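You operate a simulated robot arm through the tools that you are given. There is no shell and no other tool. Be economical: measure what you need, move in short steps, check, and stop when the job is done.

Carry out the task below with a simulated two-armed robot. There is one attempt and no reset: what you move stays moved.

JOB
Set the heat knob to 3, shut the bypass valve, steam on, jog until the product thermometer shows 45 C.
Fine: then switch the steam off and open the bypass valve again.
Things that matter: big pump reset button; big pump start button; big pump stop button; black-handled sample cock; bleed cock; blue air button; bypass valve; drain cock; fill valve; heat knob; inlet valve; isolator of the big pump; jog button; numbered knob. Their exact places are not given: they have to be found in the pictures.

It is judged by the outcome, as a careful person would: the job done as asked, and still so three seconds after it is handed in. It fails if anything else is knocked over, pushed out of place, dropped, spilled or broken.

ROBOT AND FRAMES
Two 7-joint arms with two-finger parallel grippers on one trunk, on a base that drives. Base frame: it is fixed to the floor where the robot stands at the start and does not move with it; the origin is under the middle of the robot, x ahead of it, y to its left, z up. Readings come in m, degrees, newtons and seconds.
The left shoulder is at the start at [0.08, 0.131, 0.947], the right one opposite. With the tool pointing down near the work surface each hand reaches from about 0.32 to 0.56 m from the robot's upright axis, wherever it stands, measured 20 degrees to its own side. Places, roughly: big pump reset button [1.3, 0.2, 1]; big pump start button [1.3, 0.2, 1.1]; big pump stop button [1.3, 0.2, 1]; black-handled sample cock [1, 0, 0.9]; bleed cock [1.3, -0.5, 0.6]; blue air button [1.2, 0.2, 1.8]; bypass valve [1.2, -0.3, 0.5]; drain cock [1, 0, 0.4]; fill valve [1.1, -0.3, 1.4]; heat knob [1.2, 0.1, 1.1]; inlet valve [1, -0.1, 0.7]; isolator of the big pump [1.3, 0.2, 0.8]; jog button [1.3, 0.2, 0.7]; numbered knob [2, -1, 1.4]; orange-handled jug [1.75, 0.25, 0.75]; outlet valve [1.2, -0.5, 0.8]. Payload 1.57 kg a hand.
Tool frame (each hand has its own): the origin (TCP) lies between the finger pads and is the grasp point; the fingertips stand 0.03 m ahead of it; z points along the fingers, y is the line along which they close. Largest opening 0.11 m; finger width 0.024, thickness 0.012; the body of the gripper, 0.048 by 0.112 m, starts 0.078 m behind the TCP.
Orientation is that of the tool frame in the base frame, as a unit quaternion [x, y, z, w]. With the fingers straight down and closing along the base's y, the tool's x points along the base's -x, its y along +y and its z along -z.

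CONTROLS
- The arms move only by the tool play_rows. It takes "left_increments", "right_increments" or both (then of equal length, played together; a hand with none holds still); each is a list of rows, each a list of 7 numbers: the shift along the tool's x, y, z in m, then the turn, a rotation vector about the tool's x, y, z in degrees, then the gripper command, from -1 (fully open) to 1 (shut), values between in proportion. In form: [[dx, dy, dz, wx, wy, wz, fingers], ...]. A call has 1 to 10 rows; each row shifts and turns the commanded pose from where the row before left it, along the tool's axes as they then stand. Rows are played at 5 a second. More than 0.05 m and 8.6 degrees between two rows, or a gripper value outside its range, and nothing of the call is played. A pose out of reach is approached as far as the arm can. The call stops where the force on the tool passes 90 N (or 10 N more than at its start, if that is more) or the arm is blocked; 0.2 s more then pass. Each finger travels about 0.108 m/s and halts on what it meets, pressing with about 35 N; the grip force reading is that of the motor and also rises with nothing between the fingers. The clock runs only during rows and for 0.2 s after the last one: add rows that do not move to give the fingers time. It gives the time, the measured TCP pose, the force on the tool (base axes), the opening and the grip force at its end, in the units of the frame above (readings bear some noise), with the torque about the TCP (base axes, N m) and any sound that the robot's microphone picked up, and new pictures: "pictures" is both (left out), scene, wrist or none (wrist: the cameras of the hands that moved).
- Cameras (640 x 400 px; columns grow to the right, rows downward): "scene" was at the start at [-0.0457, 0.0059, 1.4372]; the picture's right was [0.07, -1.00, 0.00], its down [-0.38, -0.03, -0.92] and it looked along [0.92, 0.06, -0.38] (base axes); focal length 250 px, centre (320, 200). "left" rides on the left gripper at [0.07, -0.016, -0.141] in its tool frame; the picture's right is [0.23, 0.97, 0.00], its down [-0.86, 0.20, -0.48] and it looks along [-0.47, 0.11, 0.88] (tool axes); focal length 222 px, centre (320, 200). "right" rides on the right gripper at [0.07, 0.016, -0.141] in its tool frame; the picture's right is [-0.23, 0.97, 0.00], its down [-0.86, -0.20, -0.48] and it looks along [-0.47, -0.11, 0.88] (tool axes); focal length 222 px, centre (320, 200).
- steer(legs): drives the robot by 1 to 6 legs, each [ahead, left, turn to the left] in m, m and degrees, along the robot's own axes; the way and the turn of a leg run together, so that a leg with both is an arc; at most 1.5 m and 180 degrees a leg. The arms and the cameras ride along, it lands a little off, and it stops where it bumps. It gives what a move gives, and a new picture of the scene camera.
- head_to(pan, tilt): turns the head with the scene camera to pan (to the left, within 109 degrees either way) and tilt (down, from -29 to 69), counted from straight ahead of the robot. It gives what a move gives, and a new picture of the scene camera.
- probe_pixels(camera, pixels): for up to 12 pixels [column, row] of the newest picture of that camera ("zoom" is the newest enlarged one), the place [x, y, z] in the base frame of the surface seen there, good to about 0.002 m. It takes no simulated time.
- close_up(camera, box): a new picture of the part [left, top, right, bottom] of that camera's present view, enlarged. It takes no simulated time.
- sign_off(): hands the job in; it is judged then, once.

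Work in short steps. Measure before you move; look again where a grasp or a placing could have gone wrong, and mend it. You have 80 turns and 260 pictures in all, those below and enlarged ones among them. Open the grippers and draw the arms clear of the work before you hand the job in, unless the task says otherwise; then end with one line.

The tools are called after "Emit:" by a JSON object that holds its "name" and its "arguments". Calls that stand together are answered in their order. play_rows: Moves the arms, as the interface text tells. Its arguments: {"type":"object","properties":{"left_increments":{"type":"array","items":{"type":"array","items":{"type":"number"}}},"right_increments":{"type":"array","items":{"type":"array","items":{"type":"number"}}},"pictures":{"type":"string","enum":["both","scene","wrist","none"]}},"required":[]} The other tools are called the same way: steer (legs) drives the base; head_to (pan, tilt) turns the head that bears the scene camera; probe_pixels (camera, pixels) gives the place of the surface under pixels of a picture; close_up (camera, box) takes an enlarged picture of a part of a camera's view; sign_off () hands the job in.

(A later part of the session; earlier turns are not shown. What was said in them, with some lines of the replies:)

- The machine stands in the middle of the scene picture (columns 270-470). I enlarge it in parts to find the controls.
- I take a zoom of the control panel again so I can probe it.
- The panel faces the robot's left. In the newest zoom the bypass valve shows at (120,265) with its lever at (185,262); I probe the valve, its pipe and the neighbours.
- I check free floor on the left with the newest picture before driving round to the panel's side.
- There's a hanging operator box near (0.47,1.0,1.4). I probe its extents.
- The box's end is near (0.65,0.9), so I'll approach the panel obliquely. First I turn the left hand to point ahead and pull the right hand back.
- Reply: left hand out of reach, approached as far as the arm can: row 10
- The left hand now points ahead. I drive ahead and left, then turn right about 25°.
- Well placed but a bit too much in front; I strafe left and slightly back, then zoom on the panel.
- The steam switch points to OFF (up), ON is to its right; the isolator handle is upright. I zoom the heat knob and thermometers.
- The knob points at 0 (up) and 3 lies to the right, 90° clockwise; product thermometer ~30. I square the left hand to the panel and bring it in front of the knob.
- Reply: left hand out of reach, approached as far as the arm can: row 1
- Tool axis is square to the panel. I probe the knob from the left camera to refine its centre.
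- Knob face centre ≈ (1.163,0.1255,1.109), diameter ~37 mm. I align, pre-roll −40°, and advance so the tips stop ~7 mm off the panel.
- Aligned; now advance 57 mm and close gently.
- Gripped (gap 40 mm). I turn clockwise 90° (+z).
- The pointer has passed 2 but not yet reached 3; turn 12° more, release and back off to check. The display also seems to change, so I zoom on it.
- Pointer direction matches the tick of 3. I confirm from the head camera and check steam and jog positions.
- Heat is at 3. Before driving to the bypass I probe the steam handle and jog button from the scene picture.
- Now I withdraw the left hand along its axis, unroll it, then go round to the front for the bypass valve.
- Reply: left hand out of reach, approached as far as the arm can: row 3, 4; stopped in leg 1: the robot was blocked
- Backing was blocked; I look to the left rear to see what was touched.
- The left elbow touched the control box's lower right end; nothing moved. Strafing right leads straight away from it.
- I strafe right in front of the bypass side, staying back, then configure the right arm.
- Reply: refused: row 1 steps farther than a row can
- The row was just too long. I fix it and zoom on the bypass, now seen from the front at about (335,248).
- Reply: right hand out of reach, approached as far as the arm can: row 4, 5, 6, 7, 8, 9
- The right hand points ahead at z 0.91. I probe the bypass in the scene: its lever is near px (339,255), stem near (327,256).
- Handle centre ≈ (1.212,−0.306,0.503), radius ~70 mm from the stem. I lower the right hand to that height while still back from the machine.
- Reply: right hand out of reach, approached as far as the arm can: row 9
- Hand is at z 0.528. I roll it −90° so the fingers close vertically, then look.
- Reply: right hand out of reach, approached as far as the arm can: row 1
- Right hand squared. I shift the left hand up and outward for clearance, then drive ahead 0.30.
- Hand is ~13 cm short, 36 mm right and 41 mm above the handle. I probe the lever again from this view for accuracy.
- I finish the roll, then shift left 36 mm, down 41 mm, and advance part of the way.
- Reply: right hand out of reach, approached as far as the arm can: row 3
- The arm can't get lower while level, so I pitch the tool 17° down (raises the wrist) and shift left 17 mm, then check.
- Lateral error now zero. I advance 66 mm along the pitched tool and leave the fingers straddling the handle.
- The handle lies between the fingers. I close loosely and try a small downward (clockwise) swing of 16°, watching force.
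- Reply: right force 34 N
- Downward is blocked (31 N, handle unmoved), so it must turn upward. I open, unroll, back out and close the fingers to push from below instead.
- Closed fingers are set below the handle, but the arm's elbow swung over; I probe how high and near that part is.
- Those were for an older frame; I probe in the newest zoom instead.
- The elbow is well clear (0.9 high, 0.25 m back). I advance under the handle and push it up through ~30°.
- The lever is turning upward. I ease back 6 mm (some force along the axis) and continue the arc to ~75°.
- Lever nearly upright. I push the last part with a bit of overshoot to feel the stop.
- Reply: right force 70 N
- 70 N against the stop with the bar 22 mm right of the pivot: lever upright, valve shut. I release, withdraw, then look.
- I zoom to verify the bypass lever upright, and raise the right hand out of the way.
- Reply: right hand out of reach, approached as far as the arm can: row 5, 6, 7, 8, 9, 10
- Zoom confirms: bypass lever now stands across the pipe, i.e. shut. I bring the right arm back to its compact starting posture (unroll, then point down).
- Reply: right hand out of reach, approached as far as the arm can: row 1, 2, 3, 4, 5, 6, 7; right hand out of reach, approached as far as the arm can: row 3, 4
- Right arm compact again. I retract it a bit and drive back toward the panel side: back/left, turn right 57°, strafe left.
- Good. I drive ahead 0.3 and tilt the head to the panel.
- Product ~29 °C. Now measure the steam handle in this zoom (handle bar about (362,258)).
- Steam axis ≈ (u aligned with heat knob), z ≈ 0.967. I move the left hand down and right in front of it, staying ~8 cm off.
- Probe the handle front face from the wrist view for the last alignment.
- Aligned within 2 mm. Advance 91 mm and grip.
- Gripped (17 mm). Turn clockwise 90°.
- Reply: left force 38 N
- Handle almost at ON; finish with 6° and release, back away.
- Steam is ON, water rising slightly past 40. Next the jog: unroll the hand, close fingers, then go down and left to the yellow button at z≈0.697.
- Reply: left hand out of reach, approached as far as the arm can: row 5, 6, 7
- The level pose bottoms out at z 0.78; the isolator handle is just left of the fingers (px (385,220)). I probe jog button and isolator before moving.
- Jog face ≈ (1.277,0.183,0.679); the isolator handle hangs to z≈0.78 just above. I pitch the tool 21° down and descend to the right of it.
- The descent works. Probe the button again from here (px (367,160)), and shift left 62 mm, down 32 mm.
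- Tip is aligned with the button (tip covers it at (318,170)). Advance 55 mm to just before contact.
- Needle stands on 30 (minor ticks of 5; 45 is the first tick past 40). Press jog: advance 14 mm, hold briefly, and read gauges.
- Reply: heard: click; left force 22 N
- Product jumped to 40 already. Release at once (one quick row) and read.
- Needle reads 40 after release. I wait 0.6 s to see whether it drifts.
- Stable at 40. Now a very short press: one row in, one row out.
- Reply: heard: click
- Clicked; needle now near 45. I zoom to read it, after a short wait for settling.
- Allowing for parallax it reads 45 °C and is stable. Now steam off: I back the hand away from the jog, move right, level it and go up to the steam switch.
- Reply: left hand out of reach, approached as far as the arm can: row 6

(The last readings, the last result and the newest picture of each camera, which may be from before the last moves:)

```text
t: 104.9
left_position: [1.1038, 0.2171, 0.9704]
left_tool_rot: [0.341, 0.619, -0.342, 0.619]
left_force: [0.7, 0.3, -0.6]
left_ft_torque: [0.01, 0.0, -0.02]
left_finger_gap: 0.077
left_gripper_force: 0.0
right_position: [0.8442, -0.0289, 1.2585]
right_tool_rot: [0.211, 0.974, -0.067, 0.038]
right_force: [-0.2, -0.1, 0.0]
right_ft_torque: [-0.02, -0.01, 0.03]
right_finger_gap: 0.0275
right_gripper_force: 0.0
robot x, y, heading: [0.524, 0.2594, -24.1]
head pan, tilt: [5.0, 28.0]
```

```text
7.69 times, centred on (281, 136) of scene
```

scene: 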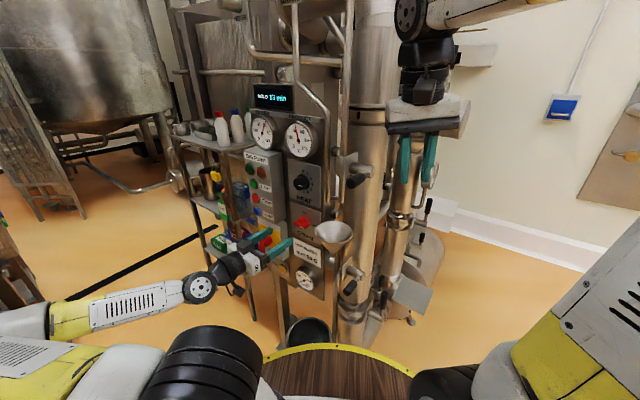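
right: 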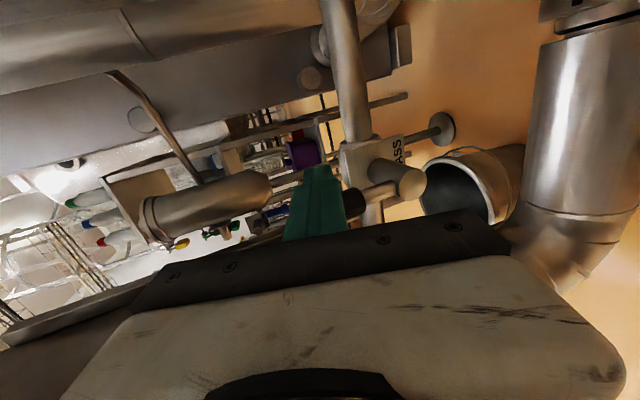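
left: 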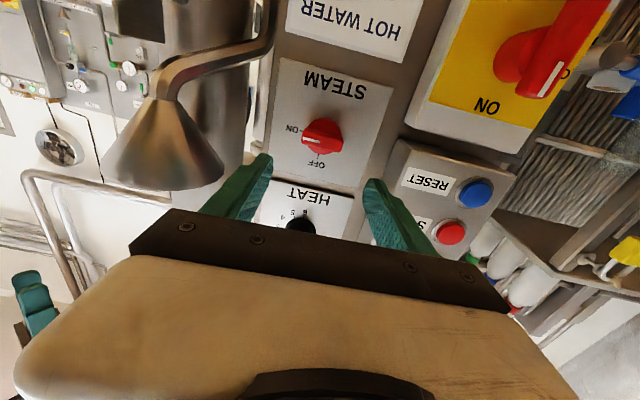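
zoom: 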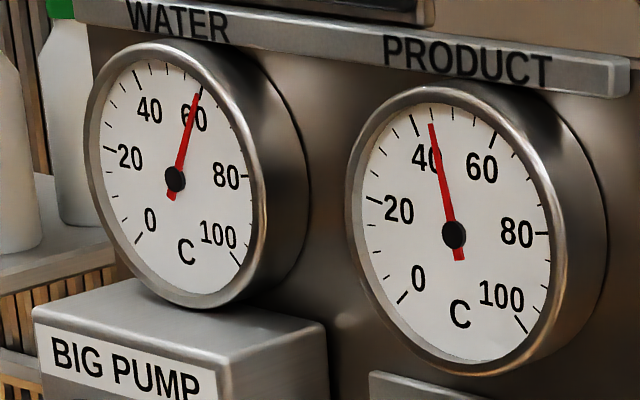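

Product steady. Before switching steam off I raise the wrist camera to read the product dial squarely.

Emit:
{"name": "play_rows", "arguments": {"left_increments": [[-0.045, 0, 0, 0, 0, 0, -0.4], [-0.045, 0, 0, 0, 0, 0, -0.4], [-0.045, 0, 0, 0, 0, 0, -0.4], [-0.03, 0, 0, 0, 0, 0, -0.4]], "pictures": "wrist"}}

Emit:
{"name": "close_up", "arguments": {"camera": "left", "box": [240, 90, 420, 230]}}

```text
t: 105.9
left_position: [1.1065, 0.2191, 1.138]
left_tool_rot: [0.341, 0.619, -0.343, 0.619]
left_force: [0.0, 0.1, 0.3]
left_ft_torque: [-0.03, -0.02, -0.04]
left_finger_gap: 0.077
left_gripper_force: 0.0
right_position: [0.8443, -0.0297, 1.2594]
right_tool_rot: [0.211, 0.975, -0.067, 0.037]
right_force: [0.1, 0.4, -0.5]
right_ft_torque: [-0.01, 0.02, 0.01]
right_finger_gap: 0.0273
right_gripper_force: 0.0
robot x, y, heading: [0.5259, 0.2598, -24.1]
head pan, tilt: [5.0, 28.0]
```

left: 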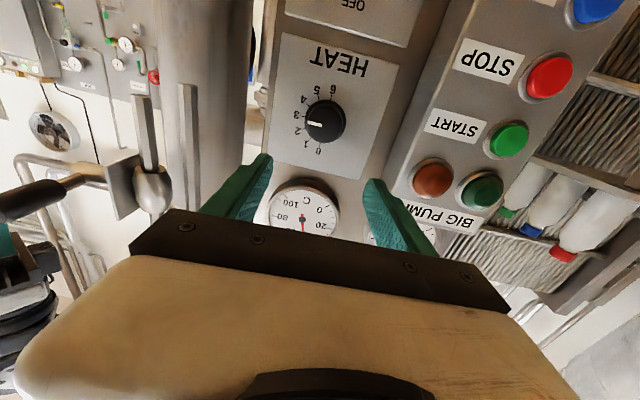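

```text
2.86 times, centred on (330, 160) of left
```

zoom: 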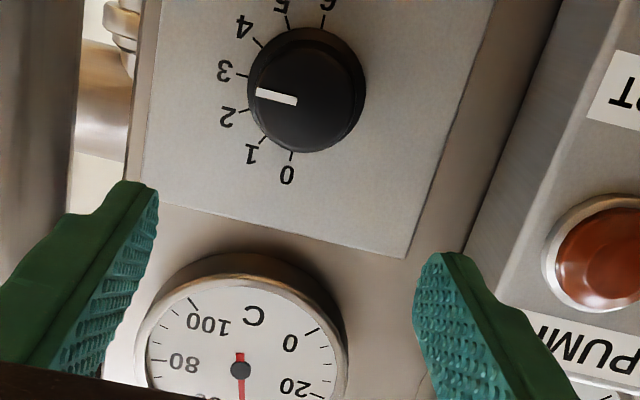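

Heat still at 3. The dial is just below the view; raise 0.1 m more.

Emit:
{"name": "play_rows", "arguments": {"left_increments": [[-0.045, 0, 0, 0, 0, 0, -0.4], [-0.045, 0, 0, 0, 0, 0, -0.4], [0, 0, 0, 0, 0, 0, -0.4]], "pictures": "none"}}

Emit:
{"name": "close_up", "arguments": {"camera": "left", "box": [260, 80, 380, 180]}}

```text
t: 106.7
left_position: [1.1061, 0.2193, 1.2253]
left_tool_rot: [0.341, 0.619, -0.343, 0.619]
left_force: [0.1, -0.8, 0.2]
left_ft_torque: [0.01, 0.02, -0.01]
left_finger_gap: 0.077
left_gripper_force: 0.1
right_position: [0.8438, -0.0293, 1.2602]
right_tool_rot: [0.21, 0.975, -0.067, 0.037]
right_force: [-0.1, -0.5, -0.8]
right_ft_torque: [0.01, -0.01, 0.04]
right_finger_gap: 0.0276
right_gripper_force: 0.0
robot x, y, heading: [0.5205, 0.263, -23.9]
head pan, tilt: [5.0, 28.0]
```

```text
4.00 times, centred on (320, 130) of left
```

zoom: 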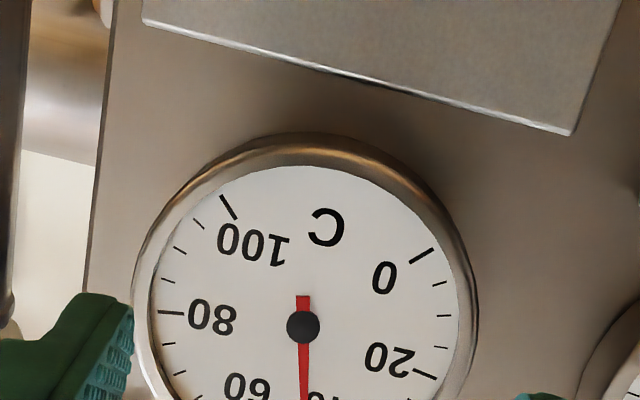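

Shift the crop downward to see the needle's tip.

Emit:
{"name": "close_up", "arguments": {"camera": "left", "box": [270, 130, 370, 205]}}

```text
5.33 times, centred on (320, 168) of left
```

zoom: 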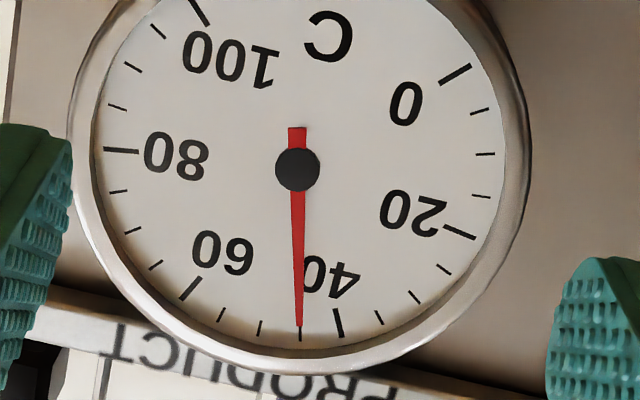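

Needle points exactly at 45. Now go down to the steam switch and roll +90° to take its now-horizontal bar.

Emit:
{"name": "play_rows", "arguments": {"left_increments": [[0.045, -0.003, 0, 0, 0, 0, -0.4], [0.045, 0, 0, 0, 0, 0, -0.4], [0.045, 0, 0, 0, 0, 0, -0.4], [0.045, 0, 0, 0, 0, 0, -0.4], [0.045, 0, 0, 0, 0, 0, -0.4], [0.036, 0, 0, 0, 0, 0, -0.4], [0, 0, 0, 0, 0, 8.6, -0.4], [0, 0, 0, 0, 0, 8.6, -0.4], [0, 0, 0, 0, 0, 8.6, -0.4], [0, 0, 0, 0, 0, 8.6, -0.4]], "pictures": "none"}}

Emit:
{"name": "play_rows", "arguments": {"left_increments": [[0, 0, 0, 0, 0, 8.6, -0.4], [0, 0, 0, 0, 0, 8.6, -0.4], [0, 0, 0, 0, 0, 8.6, -0.4], [0, 0, 0, 0, 0, 8.6, -0.4], [0, 0, 0, 0, 0, 8.6, -0.4], [0, 0, 0, 0, 0, 8.6, -0.4], [0, 0, 0, 0, 0, 4, -0.4], [0, 0, 0, 0, 0, 0, -0.4]], "pictures": "wrist"}}

Emit:
{"name": "close_up", "arguments": {"camera": "left", "box": [240, 60, 400, 200]}}

Emit:
{"name": "probe_pixels", "arguments": {"camera": "left", "pixels": [[316, 150], [316, 140], [316, 160], [305, 150], [328, 150]]}}

```text
t: 108.9
left_position: [1.104, 0.2173, 0.9649]
left_tool_rot: [0.51, 0.489, -0.144, 0.693]
left_force: [0.3, -0.5, -0.9]
left_ft_torque: [0.02, -0.02, -0.01]
left_finger_gap: 0.0769
left_gripper_force: 0.1
right_position: [0.8443, -0.0294, 1.2596]
right_tool_rot: [0.212, 0.974, -0.066, 0.037]
right_force: [-0.3, -0.2, -0.3]
right_ft_torque: [-0.03, 0.02, 0.0]
right_finger_gap: 0.0277
right_gripper_force: 0.2
robot x, y, heading: [0.5228, 0.2608, -24.0]
head pan, tilt: [5.0, 28.0]
```

```text
t: 110.7
left_position: [1.1035, 0.2167, 0.9671]
left_tool_rot: [0.679, 0.196, 0.195, 0.68]
left_force: [-0.2, 0.4, 0.1]
left_ft_torque: [0.0, 0.01, -0.01]
left_finger_gap: 0.0772
left_gripper_force: 0.2
right_position: [0.8443, -0.0301, 1.259]
right_tool_rot: [0.211, 0.974, -0.067, 0.037]
right_force: [0.2, -0.6, -0.2]
right_ft_torque: [-0.01, 0.0, -0.01]
right_finger_gap: 0.0274
right_gripper_force: 0.0
robot x, y, heading: [0.5256, 0.2603, -23.8]
head pan, tilt: [5.0, 28.0]
```

left: 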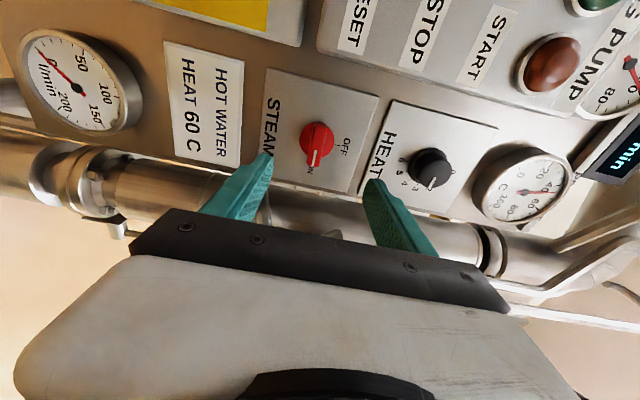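

```text
2.86 times, centred on (320, 130) of left
```

zoom: 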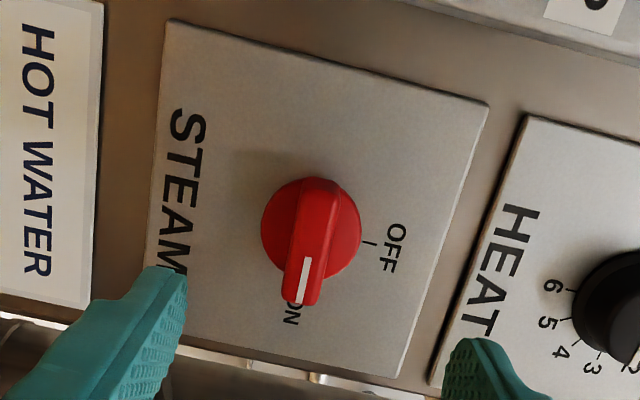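

```text
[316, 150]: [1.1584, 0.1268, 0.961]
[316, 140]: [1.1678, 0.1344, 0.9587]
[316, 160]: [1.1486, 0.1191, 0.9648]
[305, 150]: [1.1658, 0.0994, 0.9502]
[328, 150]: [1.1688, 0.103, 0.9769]
```

Well aligned. Advance, grip, then turn back −90°.

Emit:
{"name": "play_rows", "arguments": {"left_increments": [[0, -0.003, 0.034, 0, 0, 0, -0.4], [0, 0, 0.034, 0, 0, 0, -0.4], [0, 0, 0.032, 0, 0, 0, -0.4], [0, 0, 0, 0, 0, 0, 0.3], [0, 0, 0, 0, 0, 0, 1], [0, 0, 0, 0, 0, 0, 1]], "pictures": "wrist"}}

Emit:
{"name": "play_rows", "arguments": {"left_increments": [[0, 0, 0, 0, 0, -8.6, 1], [0, 0, 0, 0, 0, -8.6, 1], [0, 0, 0, 0, 0, -8.6, 1], [0, 0, 0, 0, 0, -8.6, 1], [0, 0, 0, 0, 0, -8.6, 1], [0, 0, 0, 0, 0, -8.6, 1], [0, 0, 0, 0, 0, -8.6, 1], [0, 0, 0, 0, 0, -8.6, 1], [0, 0, 0, 0, 0, -8.6, 1], [0, 0, 0, 0, 0, -8.6, 1]], "pictures": "wrist"}}

```text
t: 112.1
left_position: [1.1579, 0.1316, 0.9616]
left_tool_rot: [0.679, 0.199, 0.194, 0.679]
left_force: [0.7, -3.1, -13.8]
left_ft_torque: [-0.07, -0.01, 0.98]
left_finger_gap: 0.0157
left_gripper_force: 31.6
right_position: [0.8441, -0.0302, 1.2586]
right_tool_rot: [0.211, 0.975, -0.067, 0.037]
right_force: [-0.1, 0.3, -0.4]
right_ft_torque: [0.0, -0.03, 0.01]
right_finger_gap: 0.0274
right_gripper_force: 0.1
robot x, y, heading: [0.5244, 0.2605, -23.7]
head pan, tilt: [5.0, 28.0]
```

left: 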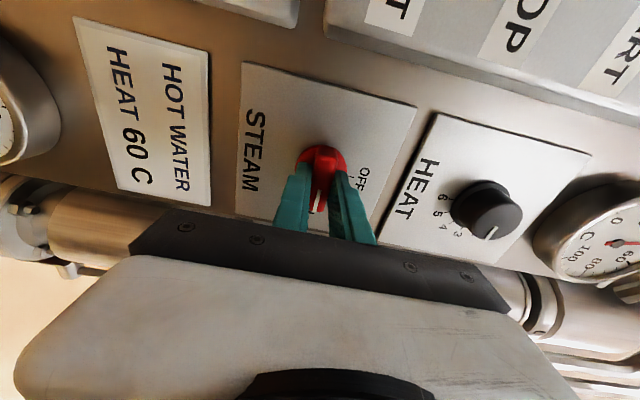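

```text
t: 114.3
left_position: [1.1589, 0.1338, 0.9631]
left_tool_rot: [0.359, 0.607, -0.32, 0.633]
left_force: [15.4, 0.5, 9.5]
left_ft_torque: [-0.9, -0.6, 0.92]
left_finger_gap: 0.0168
left_gripper_force: 32.3
right_position: [0.844, -0.0297, 1.2596]
right_tool_rot: [0.211, 0.974, -0.067, 0.037]
right_force: [1.0, -0.6, 0.1]
right_ft_torque: [0.03, 0.04, -0.02]
right_finger_gap: 0.0275
right_gripper_force: 0.0
robot x, y, heading: [0.5232, 0.2595, -24.2]
head pan, tilt: [5.0, 28.0]
```

left: 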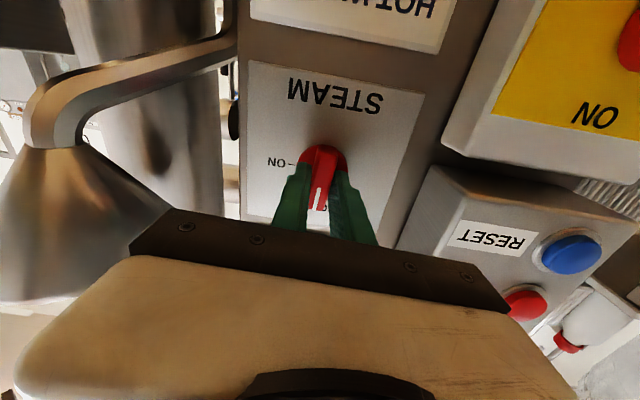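

Nearly back at OFF; finish 6° more, release and back out, then check.

Emit:
{"name": "play_rows", "arguments": {"left_increments": [[0, 0, 0, 0, 0, -6, 1], [0, 0, 0, 0, 0, 0, 1], [0, 0, 0, 0, 0, 0, -0.4], [0, 0, 0, 0, 0, 0, -0.4], [0, 0, -0.04, 0, 0, 0, -0.4], [0, 0, -0.05, 0, 0, 0, -0.4], [-0.03, 0, -0.02, 0, 0, 0, -0.4]], "pictures": "wrist"}}

Emit:
{"name": "close_up", "arguments": {"camera": "left", "box": [240, 60, 400, 220]}}

Emit:
{"name": "close_up", "arguments": {"camera": "scene", "box": [240, 90, 330, 160]}}

```text
t: 115.9
left_position: [1.0992, 0.2272, 0.9924]
left_tool_rot: [0.33, 0.625, -0.354, 0.612]
left_force: [-0.5, -0.8, -0.3]
left_ft_torque: [-0.01, -0.02, -0.02]
left_finger_gap: 0.0768
left_gripper_force: 0.0
right_position: [0.8442, -0.0296, 1.2599]
right_tool_rot: [0.211, 0.975, -0.066, 0.037]
right_force: [0.4, 0.3, -0.5]
right_ft_torque: [0.05, 0.02, 0.02]
right_finger_gap: 0.0274
right_gripper_force: 0.0
robot x, y, heading: [0.5234, 0.2585, -24.0]
head pan, tilt: [5.0, 28.0]
```

left: 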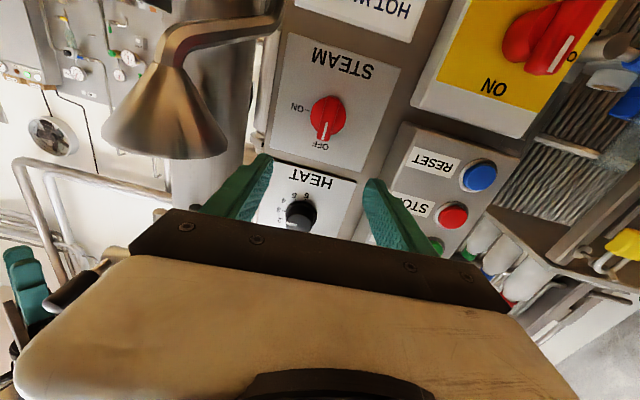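

```text
2.50 times, centred on (320, 140) of left
```

zoom: 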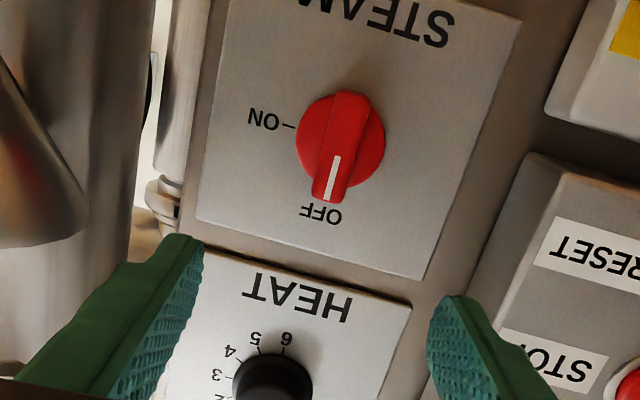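

```text
5.71 times, centred on (285, 125) of scene
```

zoom: 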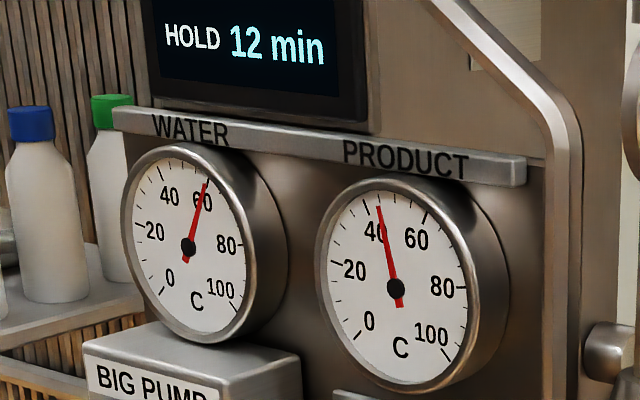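

Steam is OFF, product 45. I raise the left hand to travel height and drive back round to the front for the bypass.

Emit:
{"name": "play_rows", "arguments": {"left_increments": [[-0.045, 0, -0.01, 0, 0, 0, -0.3], [-0.045, 0, -0.01, 0, 0, 0, -0.3], [-0.045, 0, -0.01, 0, 0, 0, -0.3], [-0.045, 0, -0.01, 0, 0, 0, -0.3], [-0.02, 0, 0, 0, 0, 0, -0.3]], "pictures": "none"}}

Emit:
{"name": "steer", "arguments": {"legs": [[-0.15, 0, 0], [-0.15, -0.2, 0], [0, -0.5, 0], [0, 0, 57]]}}

```text
t: 117.1
left_position: [1.0839, 0.2646, 1.1949]
left_tool_rot: [0.33, 0.625, -0.353, 0.613]
left_force: [-0.2, 0.5, -0.1]
left_ft_torque: [-0.01, -0.01, -0.01]
left_finger_gap: 0.0715
left_gripper_force: 0.1
right_position: [0.8442, -0.0302, 1.2596]
right_tool_rot: [0.211, 0.974, -0.067, 0.037]
right_force: [0.0, 0.0, -0.1]
right_ft_torque: [-0.04, 0.01, 0.0]
right_finger_gap: 0.0275
right_gripper_force: 0.2
robot x, y, heading: [0.5203, 0.2615, -24.3]
head pan, tilt: [5.0, 28.0]
```

```text
t: 124.9
left_position: [0.2793, 0.2154, 1.1939]
left_tool_rot: [-0.002, 0.707, -0.024, 0.707]
left_force: [-0.3, 0.6, 0.2]
left_ft_torque: [-0.01, -0.03, 0.04]
left_finger_gap: 0.0717
left_gripper_force: 0.0
right_position: [0.3891, -0.148, 1.2603]
right_tool_rot: [-0.271, 0.959, -0.041, 0.065]
right_force: [-0.5, -0.8, 0.3]
right_ft_torque: [0.01, 0.05, 0.01]
right_finger_gap: 0.0274
right_gripper_force: 0.1
robot x, y, heading: [-0.0289, -0.2542, 31.7]
head pan, tilt: [5.0, 28.0]
```

scene: 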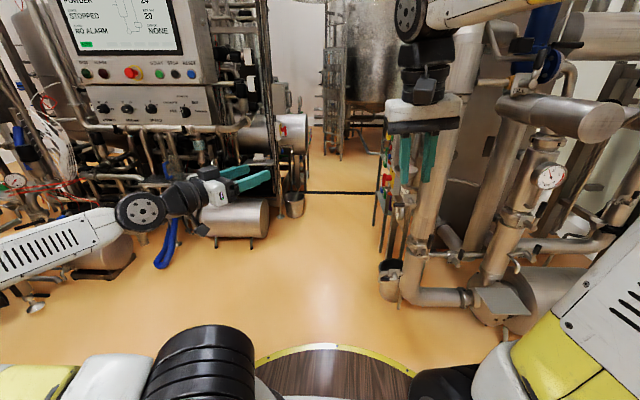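

Strafe right to the bypass front, then configure the right arm as before (pointing ahead, fingers closed).

Emit:
{"name": "steer", "arguments": {"legs": [[0.07, -0.53, 1]]}}

Emit:
{"name": "play_rows", "arguments": {"right_increments": [[0, 0, 0.049, 0, -8.5, 0, 1], [0, 0, 0.049, 0, -8.5, 0, 1], [0, 0, 0.049, 0, -8.5, 0, 1], [0.02, 0, 0.04, 0, -8.5, 0, 1], [0.03, 0, 0.03, 0, -8.5, 0, 1], [0.04, 0, 0.02, 0, -8.5, 0, 1], [0.04, 0, 0.01, 0, -8.5, 0, 1], [0.045, 0, 0, 0, -8.5, 0, 1], [0.045, 0, 0, 0, -3, 0, 1], [0.045, 0, 0, 0, 0, 0, 1]], "pictures": "scene"}}

```text
t: 128.1
left_position: [0.6232, -0.2038, 1.1946]
left_tool_rot: [-0.006, 0.706, -0.021, 0.707]
left_force: [0.5, 0.5, -0.5]
left_ft_torque: [-0.02, -0.02, -0.01]
left_finger_gap: 0.0715
left_gripper_force: 0.0
right_position: [0.7346, -0.5661, 1.2619]
right_tool_rot: [-0.276, 0.958, -0.041, 0.065]
right_force: [0.1, 0.1, 0.4]
right_ft_torque: [0.0, -0.02, -0.01]
right_finger_gap: 0.0275
right_gripper_force: 0.1
robot x, y, heading: [0.3157, -0.6745, 32.5]
head pan, tilt: [5.0, 28.0]
```

scene: 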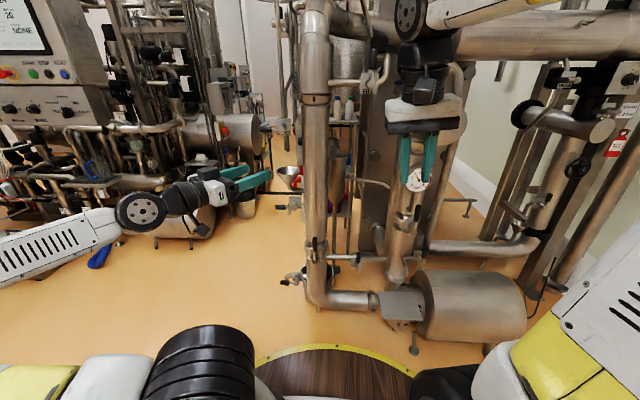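

```text
t: 130.3
left_position: [0.6234, -0.2044, 1.194]
left_tool_rot: [-0.008, 0.706, -0.02, 0.708]
left_force: [0.0, -0.1, 0.0]
left_ft_torque: [0.01, 0.0, 0.0]
left_finger_gap: 0.0717
left_gripper_force: 0.1
right_position: [0.8929, -0.507, 0.8826]
right_tool_rot: [-0.249, 0.742, 0.128, 0.609]
right_force: [-0.1, 0.8, 0.5]
right_ft_torque: [0.0, 0.04, -0.01]
right_finger_gap: 0.0
right_gripper_force: 21.0
right hand out of reach, approached as far as the arm can: row 4, 5, 6, 7, 8
robot x, y, heading: [0.316, -0.6798, 32.5]
head pan, tilt: [5.0, 28.0]
```

scene: 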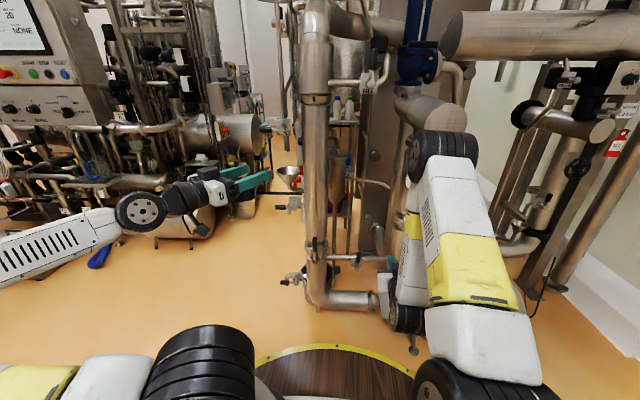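

The hand is pitched 13° down. I square its roll, then lower it to z≈0.58 and shift left, still 0.3 m back.

Emit:
{"name": "play_rows", "arguments": {"right_increments": [[0, 0, 0, -2, 0, 6.6, 1], [0.0437, 0.0161, 0.0045, 0, 0, 0, 1], [0.0437, 0.0161, 0.0045, 0, 0, 0, 1], [0.0437, 0.0161, 0.0045, 0, 0, 0, 1], [0.0437, 0.0161, 0.0045, 0, 0, 0, 1], [0.0437, 0.0161, 0.0045, 0, 0, 0, 1], [0.0437, 0.0161, 0.0045, 0, 0, 0, 1], [0.0437, 0.0161, 0.0045, 0, 0, 0, 1], [0, 0, 0, 0, 0, 0, 1]], "pictures": "wrist"}}

```text
t: 132.5
left_position: [0.6233, -0.2018, 1.1937]
left_tool_rot: [-0.005, 0.707, -0.022, 0.707]
left_force: [0.9, 0.3, 0.3]
left_ft_torque: [0.01, 0.01, 0.01]
left_finger_gap: 0.0715
left_gripper_force: 0.0
right_position: [0.8236, -0.4231, 0.5984]
right_tool_rot: [-0.209, 0.735, 0.176, 0.62]
right_force: [-0.5, -0.1, 0.0]
right_ft_torque: [0.0, -0.02, 0.0]
right_finger_gap: 0.0002
right_gripper_force: 21.6
robot x, y, heading: [0.3187, -0.6764, 32.6]
head pan, tilt: [5.0, 28.0]
stopped in row 9 (right hand): the arm was blocked; the commanded pose is now the measured one
```

right: 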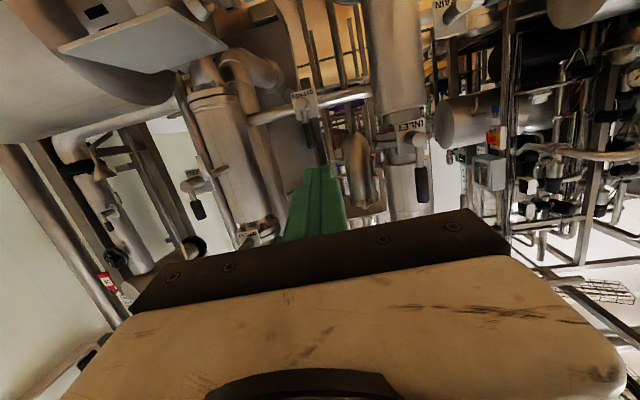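

In the wrist view the bypass lever stands upright at (318,145), fingers just left-below. I shift the left hand clear and drive ahead 0.27.

Emit:
{"name": "play_rows", "arguments": {"left_increments": [[0, 0.035, 0, 0, 0, 0, -0.3], [0, 0.035, 0, 0, 0, 0, -0.3], [0, 0.03, 0, 0, 0, 0, -0.3]], "pictures": "none"}}

Emit:
{"name": "steer", "arguments": {"legs": [[0.27, 0, 0]]}}

Emit:
{"name": "head_to", "arguments": {"pan": -8, "tilt": 45}}

Emit:
{"name": "close_up", "arguments": {"camera": "right", "box": [220, 60, 420, 220]}}

```text
t: 133.3
left_position: [0.6255, -0.1052, 1.1899]
left_tool_rot: [-0.006, 0.707, -0.021, 0.707]
left_force: [0.2, -0.3, 0.5]
left_ft_torque: [0.01, -0.01, 0.0]
left_finger_gap: 0.0715
left_gripper_force: 0.1
right_position: [0.8228, -0.4222, 0.5984]
right_tool_rot: [-0.209, 0.735, 0.176, 0.621]
right_force: [-0.3, 0.7, -0.3]
right_ft_torque: [0.01, 0.01, -0.05]
right_finger_gap: 0.0
right_gripper_force: 21.3
robot x, y, heading: [0.3172, -0.6744, 32.9]
head pan, tilt: [5.0, 28.0]
```

```text
t: 135.2
left_position: [0.8541, 0.0448, 1.1906]
left_tool_rot: [-0.008, 0.707, -0.021, 0.707]
left_force: [0.3, -0.5, -0.1]
left_ft_torque: [-0.01, 0.03, -0.04]
left_finger_gap: 0.0714
left_gripper_force: 0.0
right_position: [1.054, -0.2723, 0.5982]
right_tool_rot: [-0.21, 0.736, 0.177, 0.619]
right_force: [0.1, -0.6, 0.2]
right_ft_torque: [0.0, -0.02, -0.02]
right_finger_gap: 0.0
right_gripper_force: 20.8
robot x, y, heading: [0.5476, -0.5259, 32.9]
head pan, tilt: [5.0, 28.0]
```

scene: 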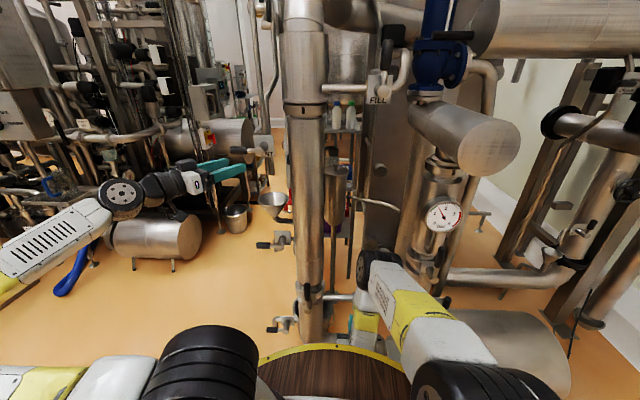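

```text
t: 136.0
left_position: [0.8529, 0.0439, 1.1907]
left_tool_rot: [-0.006, 0.707, -0.021, 0.707]
left_force: [-0.9, 0.6, 0.0]
left_ft_torque: [0.02, 0.01, 0.02]
left_finger_gap: 0.0715
left_gripper_force: 0.2
right_position: [1.0544, -0.2727, 0.5987]
right_tool_rot: [-0.211, 0.734, 0.178, 0.62]
right_force: [-0.2, -0.9, -0.7]
right_ft_torque: [0.0, 0.02, 0.01]
right_finger_gap: 0.0
right_gripper_force: 20.8
robot x, y, heading: [0.549, -0.5278, 32.6]
head pan, tilt: [-8.0, 45.0]
```

scene: 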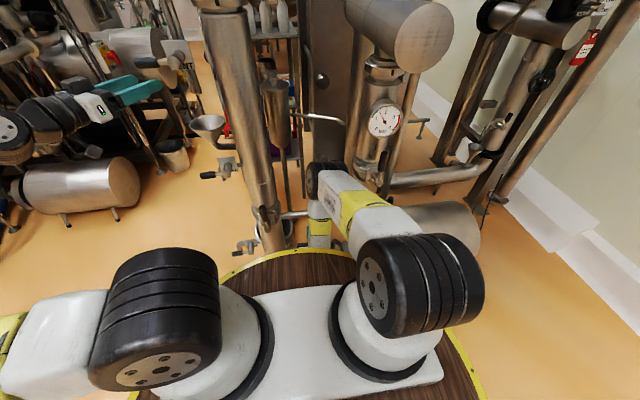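

```text
2.50 times, centred on (320, 140) of right
```

zoom: 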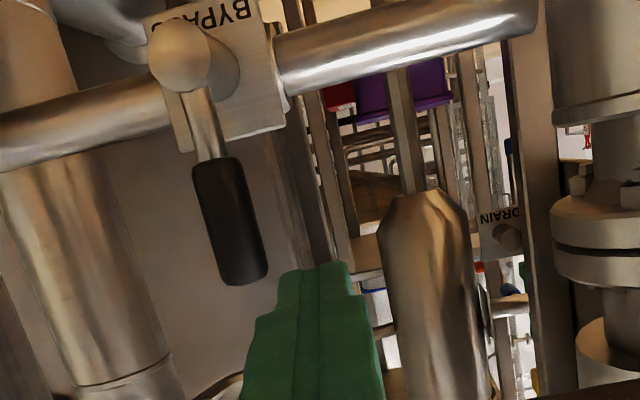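

The fingers are just left of the upright lever. Probe the lever in this zoom to set the push precisely.

Emit:
{"name": "probe_pixels", "arguments": {"camera": "zoom", "pixels": [[218, 175], [232, 220], [245, 265], [180, 55], [203, 125]]}}

```text
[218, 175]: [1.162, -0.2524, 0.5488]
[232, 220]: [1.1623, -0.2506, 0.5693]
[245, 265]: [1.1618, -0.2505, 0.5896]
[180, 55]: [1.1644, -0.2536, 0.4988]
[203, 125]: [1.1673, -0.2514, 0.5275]
```

Lever at s≈0.834, handle z 0.545–0.60. I advance 10.7 cm beside it and push right through the first ~30°.

Emit:
{"name": "play_rows", "arguments": {"right_increments": [[0, 0, 0.036, 0, 0, 0, 1], [0, 0, 0.036, 0, 0, 0, 1], [0, 0, 0.035, 0, 0, 0, 1], [0, 0, 0, 0, 0, 0, 1], [0.0044, -0.019, 0.0008, 0, 0, 0, 1], [-0.0032, -0.0198, -0.0005, 0, 0, 0, 1], [0.002, -0.0199, 0.0003, 0, 0, 0, 1], [0, 0, 0, 0, 0, 0, 1]], "pictures": "wrist"}}

Emit:
{"name": "close_up", "arguments": {"camera": "right", "box": [220, 60, 420, 220]}}

```text
t: 137.8
left_position: [0.8536, 0.0452, 1.1904]
left_tool_rot: [-0.007, 0.706, -0.02, 0.707]
left_force: [0.2, -0.6, -0.6]
left_ft_torque: [0.01, 0.0, -0.02]
left_finger_gap: 0.0714
left_gripper_force: 0.2
right_position: [1.173, -0.2668, 0.5775]
right_tool_rot: [-0.21, 0.735, 0.177, 0.62]
right_force: [-0.2, -0.1, 0.2]
right_ft_torque: [-0.01, 0.01, -0.01]
right_finger_gap: 0.0
right_gripper_force: 21.7
robot x, y, heading: [0.5489, -0.5269, 33.0]
head pan, tilt: [-8.0, 45.0]
```

right: 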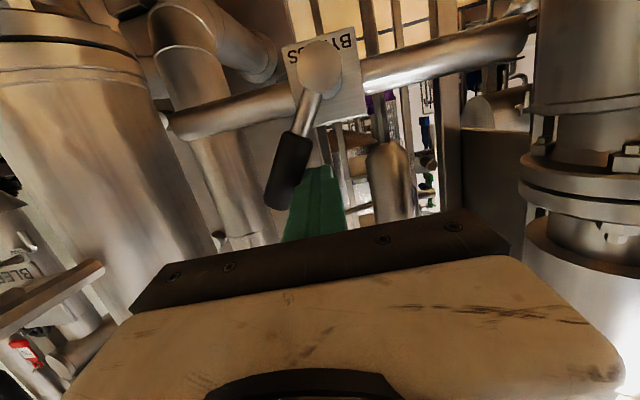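

```text
2.50 times, centred on (320, 140) of right
```

zoom: 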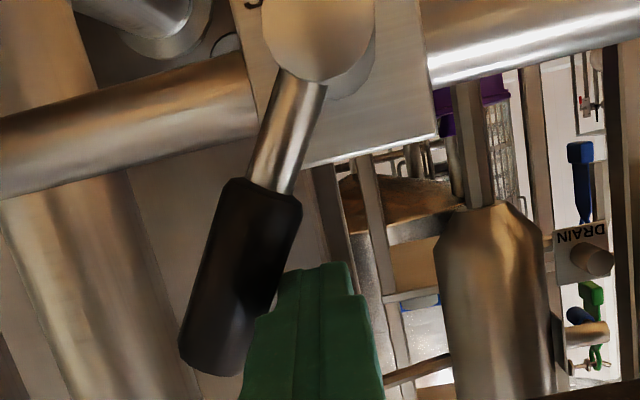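

The lever is turning right as intended. Continue the arc to horizontal with slight overshoot.

Emit:
{"name": "play_rows", "arguments": {"right_increments": [[0.0071, -0.0187, 0.0012, 0, 0, 0, 1], [0.0115, -0.0163, 0.002, 0, 0, 0, 1], [0.0153, -0.0126, 0.0026, 0, 0, 0, 1], [0.018, -0.0082, 0.0031, 0, 0, 0, 1], [0.01, -0.001, 0.0016, 0, 0, 0, 1], [0, 0, 0, 0, 0, 0, 1]], "pictures": "wrist"}}

Emit:
{"name": "close_up", "arguments": {"camera": "right", "box": [220, 60, 420, 220]}}

```text
t: 139.2
left_position: [0.8515, 0.0436, 1.1902]
left_tool_rot: [-0.007, 0.706, -0.02, 0.708]
left_force: [1.0, 0.3, 0.0]
left_ft_torque: [0.03, -0.03, 0.0]
left_finger_gap: 0.0717
left_gripper_force: 0.1
right_position: [1.2086, -0.3124, 0.5247]
right_tool_rot: [-0.208, 0.726, 0.18, 0.63]
right_force: [6.0, 6.6, 53.0]
right_ft_torque: [0.43, -0.38, 0.68]
right_finger_gap: 0.0
right_gripper_force: 21.3
robot x, y, heading: [0.5503, -0.5272, 32.8]
head pan, tilt: [-8.0, 45.0]
```

right: 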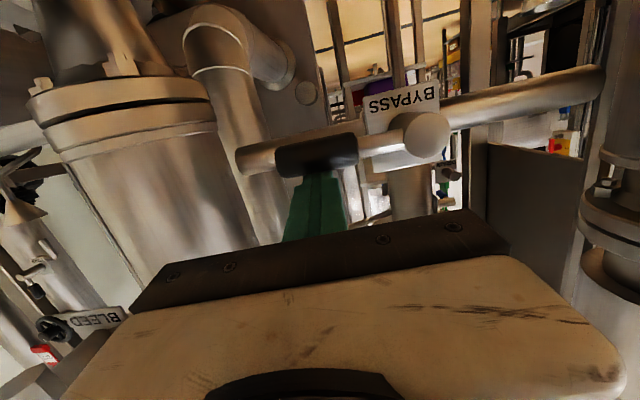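

```text
2.50 times, centred on (320, 140) of right
```

zoom: 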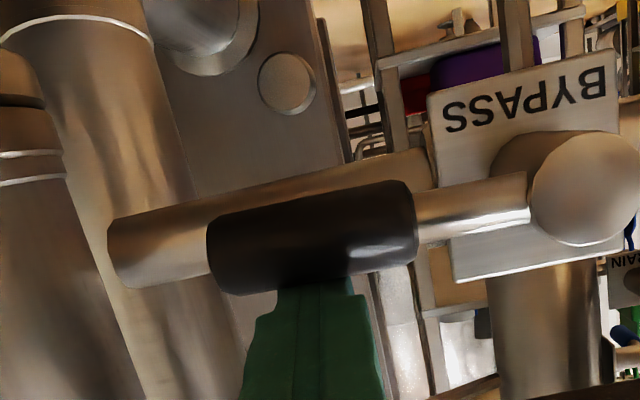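

53 N on the stop with the lever along the pipe: bypass open. Lift off, withdraw and drive back, then verify.

Emit:
{"name": "play_rows", "arguments": {"right_increments": [[-0.02, 0, -0.003, 0, 0, 0, 1], [0, 0, -0.04, 0, 0, 0, 1], [0, 0, -0.04, 0, 0, 0, 1], [0, 0, -0.03, 0, 0, 0, 0]], "pictures": "none"}}

Emit:
{"name": "steer", "arguments": {"legs": [[-0.4, 0, 0]]}}

Emit:
{"name": "close_up", "arguments": {"camera": "right", "box": [220, 60, 420, 220]}}

```text
t: 140.2
left_position: [0.853, 0.0444, 1.1909]
left_tool_rot: [-0.007, 0.707, -0.02, 0.707]
left_force: [0.1, 0.4, 0.2]
left_ft_torque: [0.01, -0.01, -0.02]
left_finger_gap: 0.0714
left_gripper_force: 0.1
right_position: [1.1124, -0.3737, 0.5551]
right_tool_rot: [-0.209, 0.735, 0.176, 0.62]
right_force: [0.1, 0.1, -0.3]
right_ft_torque: [0.0, 0.02, 0.0]
right_finger_gap: 0.055
right_gripper_force: 0.0
robot x, y, heading: [0.5465, -0.528, 32.9]
head pan, tilt: [-8.0, 45.0]
```

```text
t: 142.7
left_position: [0.514, -0.1725, 1.1909]
left_tool_rot: [-0.007, 0.706, -0.019, 0.707]
left_force: [-0.8, 1.2, -0.4]
left_ft_torque: [-0.02, 0.0, 0.0]
left_finger_gap: 0.0714
left_gripper_force: 0.1
right_position: [0.7754, -0.5883, 0.554]
right_tool_rot: [-0.21, 0.734, 0.178, 0.62]
right_force: [-0.2, 0.4, 0.0]
right_ft_torque: [0.0, -0.02, -0.01]
right_finger_gap: 0.055
right_gripper_force: 0.1
robot x, y, heading: [0.2158, -0.7433, 33.1]
head pan, tilt: [-8.0, 45.0]
```

scene: 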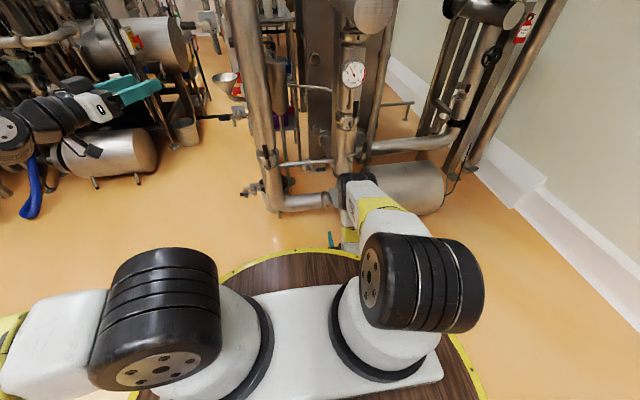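

```text
2.50 times, centred on (320, 140) of right
```

zoom: 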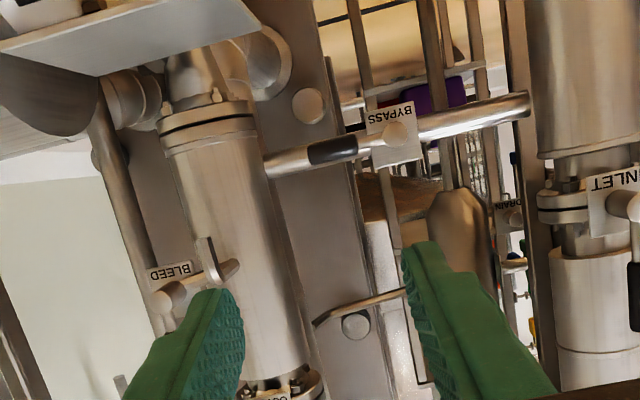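

Bypass lever lies along its pipe again (open). I open both grippers; arms are clear.

Emit:
{"name": "play_rows", "arguments": {"left_increments": [[0, 0, 0, 0, 0, 0, -1], [0, 0, 0, 0, 0, 0, -1], [0, 0, 0, 0, 0, 0, -1]], "right_increments": [[0, 0, 0, 0, 0, 0, -1], [0, 0, 0, 0, 0, 0, -1], [0, 0, 0, 0, 0, 0, -1]], "pictures": "none"}}

Emit:
{"name": "sign_off", "arguments": {}}

```text
t: 143.5
left_position: [0.5151, -0.1717, 1.1901]
left_tool_rot: [-0.009, 0.706, -0.018, 0.707]
left_force: [-0.3, 0.1, -1.2]
left_ft_torque: [0.04, -0.03, 0.02]
left_finger_gap: 0.1097
left_gripper_force: 0.2
right_position: [0.7759, -0.5884, 0.5541]
right_tool_rot: [-0.211, 0.734, 0.178, 0.62]
right_force: [0.1, 0.7, -0.3]
right_ft_torque: [0.02, 0.02, -0.01]
right_finger_gap: 0.1099
right_gripper_force: 0.0
robot x, y, heading: [0.211, -0.7437, 32.8]
head pan, tilt: [-8.0, 45.0]
```

```text
The job is handed in.
```

Job handed in: heat knob at 3, product jogged to 45 °C with the bypass shut and steam on, then steam off and bypass open again; the product dial was last read (45) before the bypass was reopened, and the left elbow once touched the neighbouring control box without visibly moving anything.
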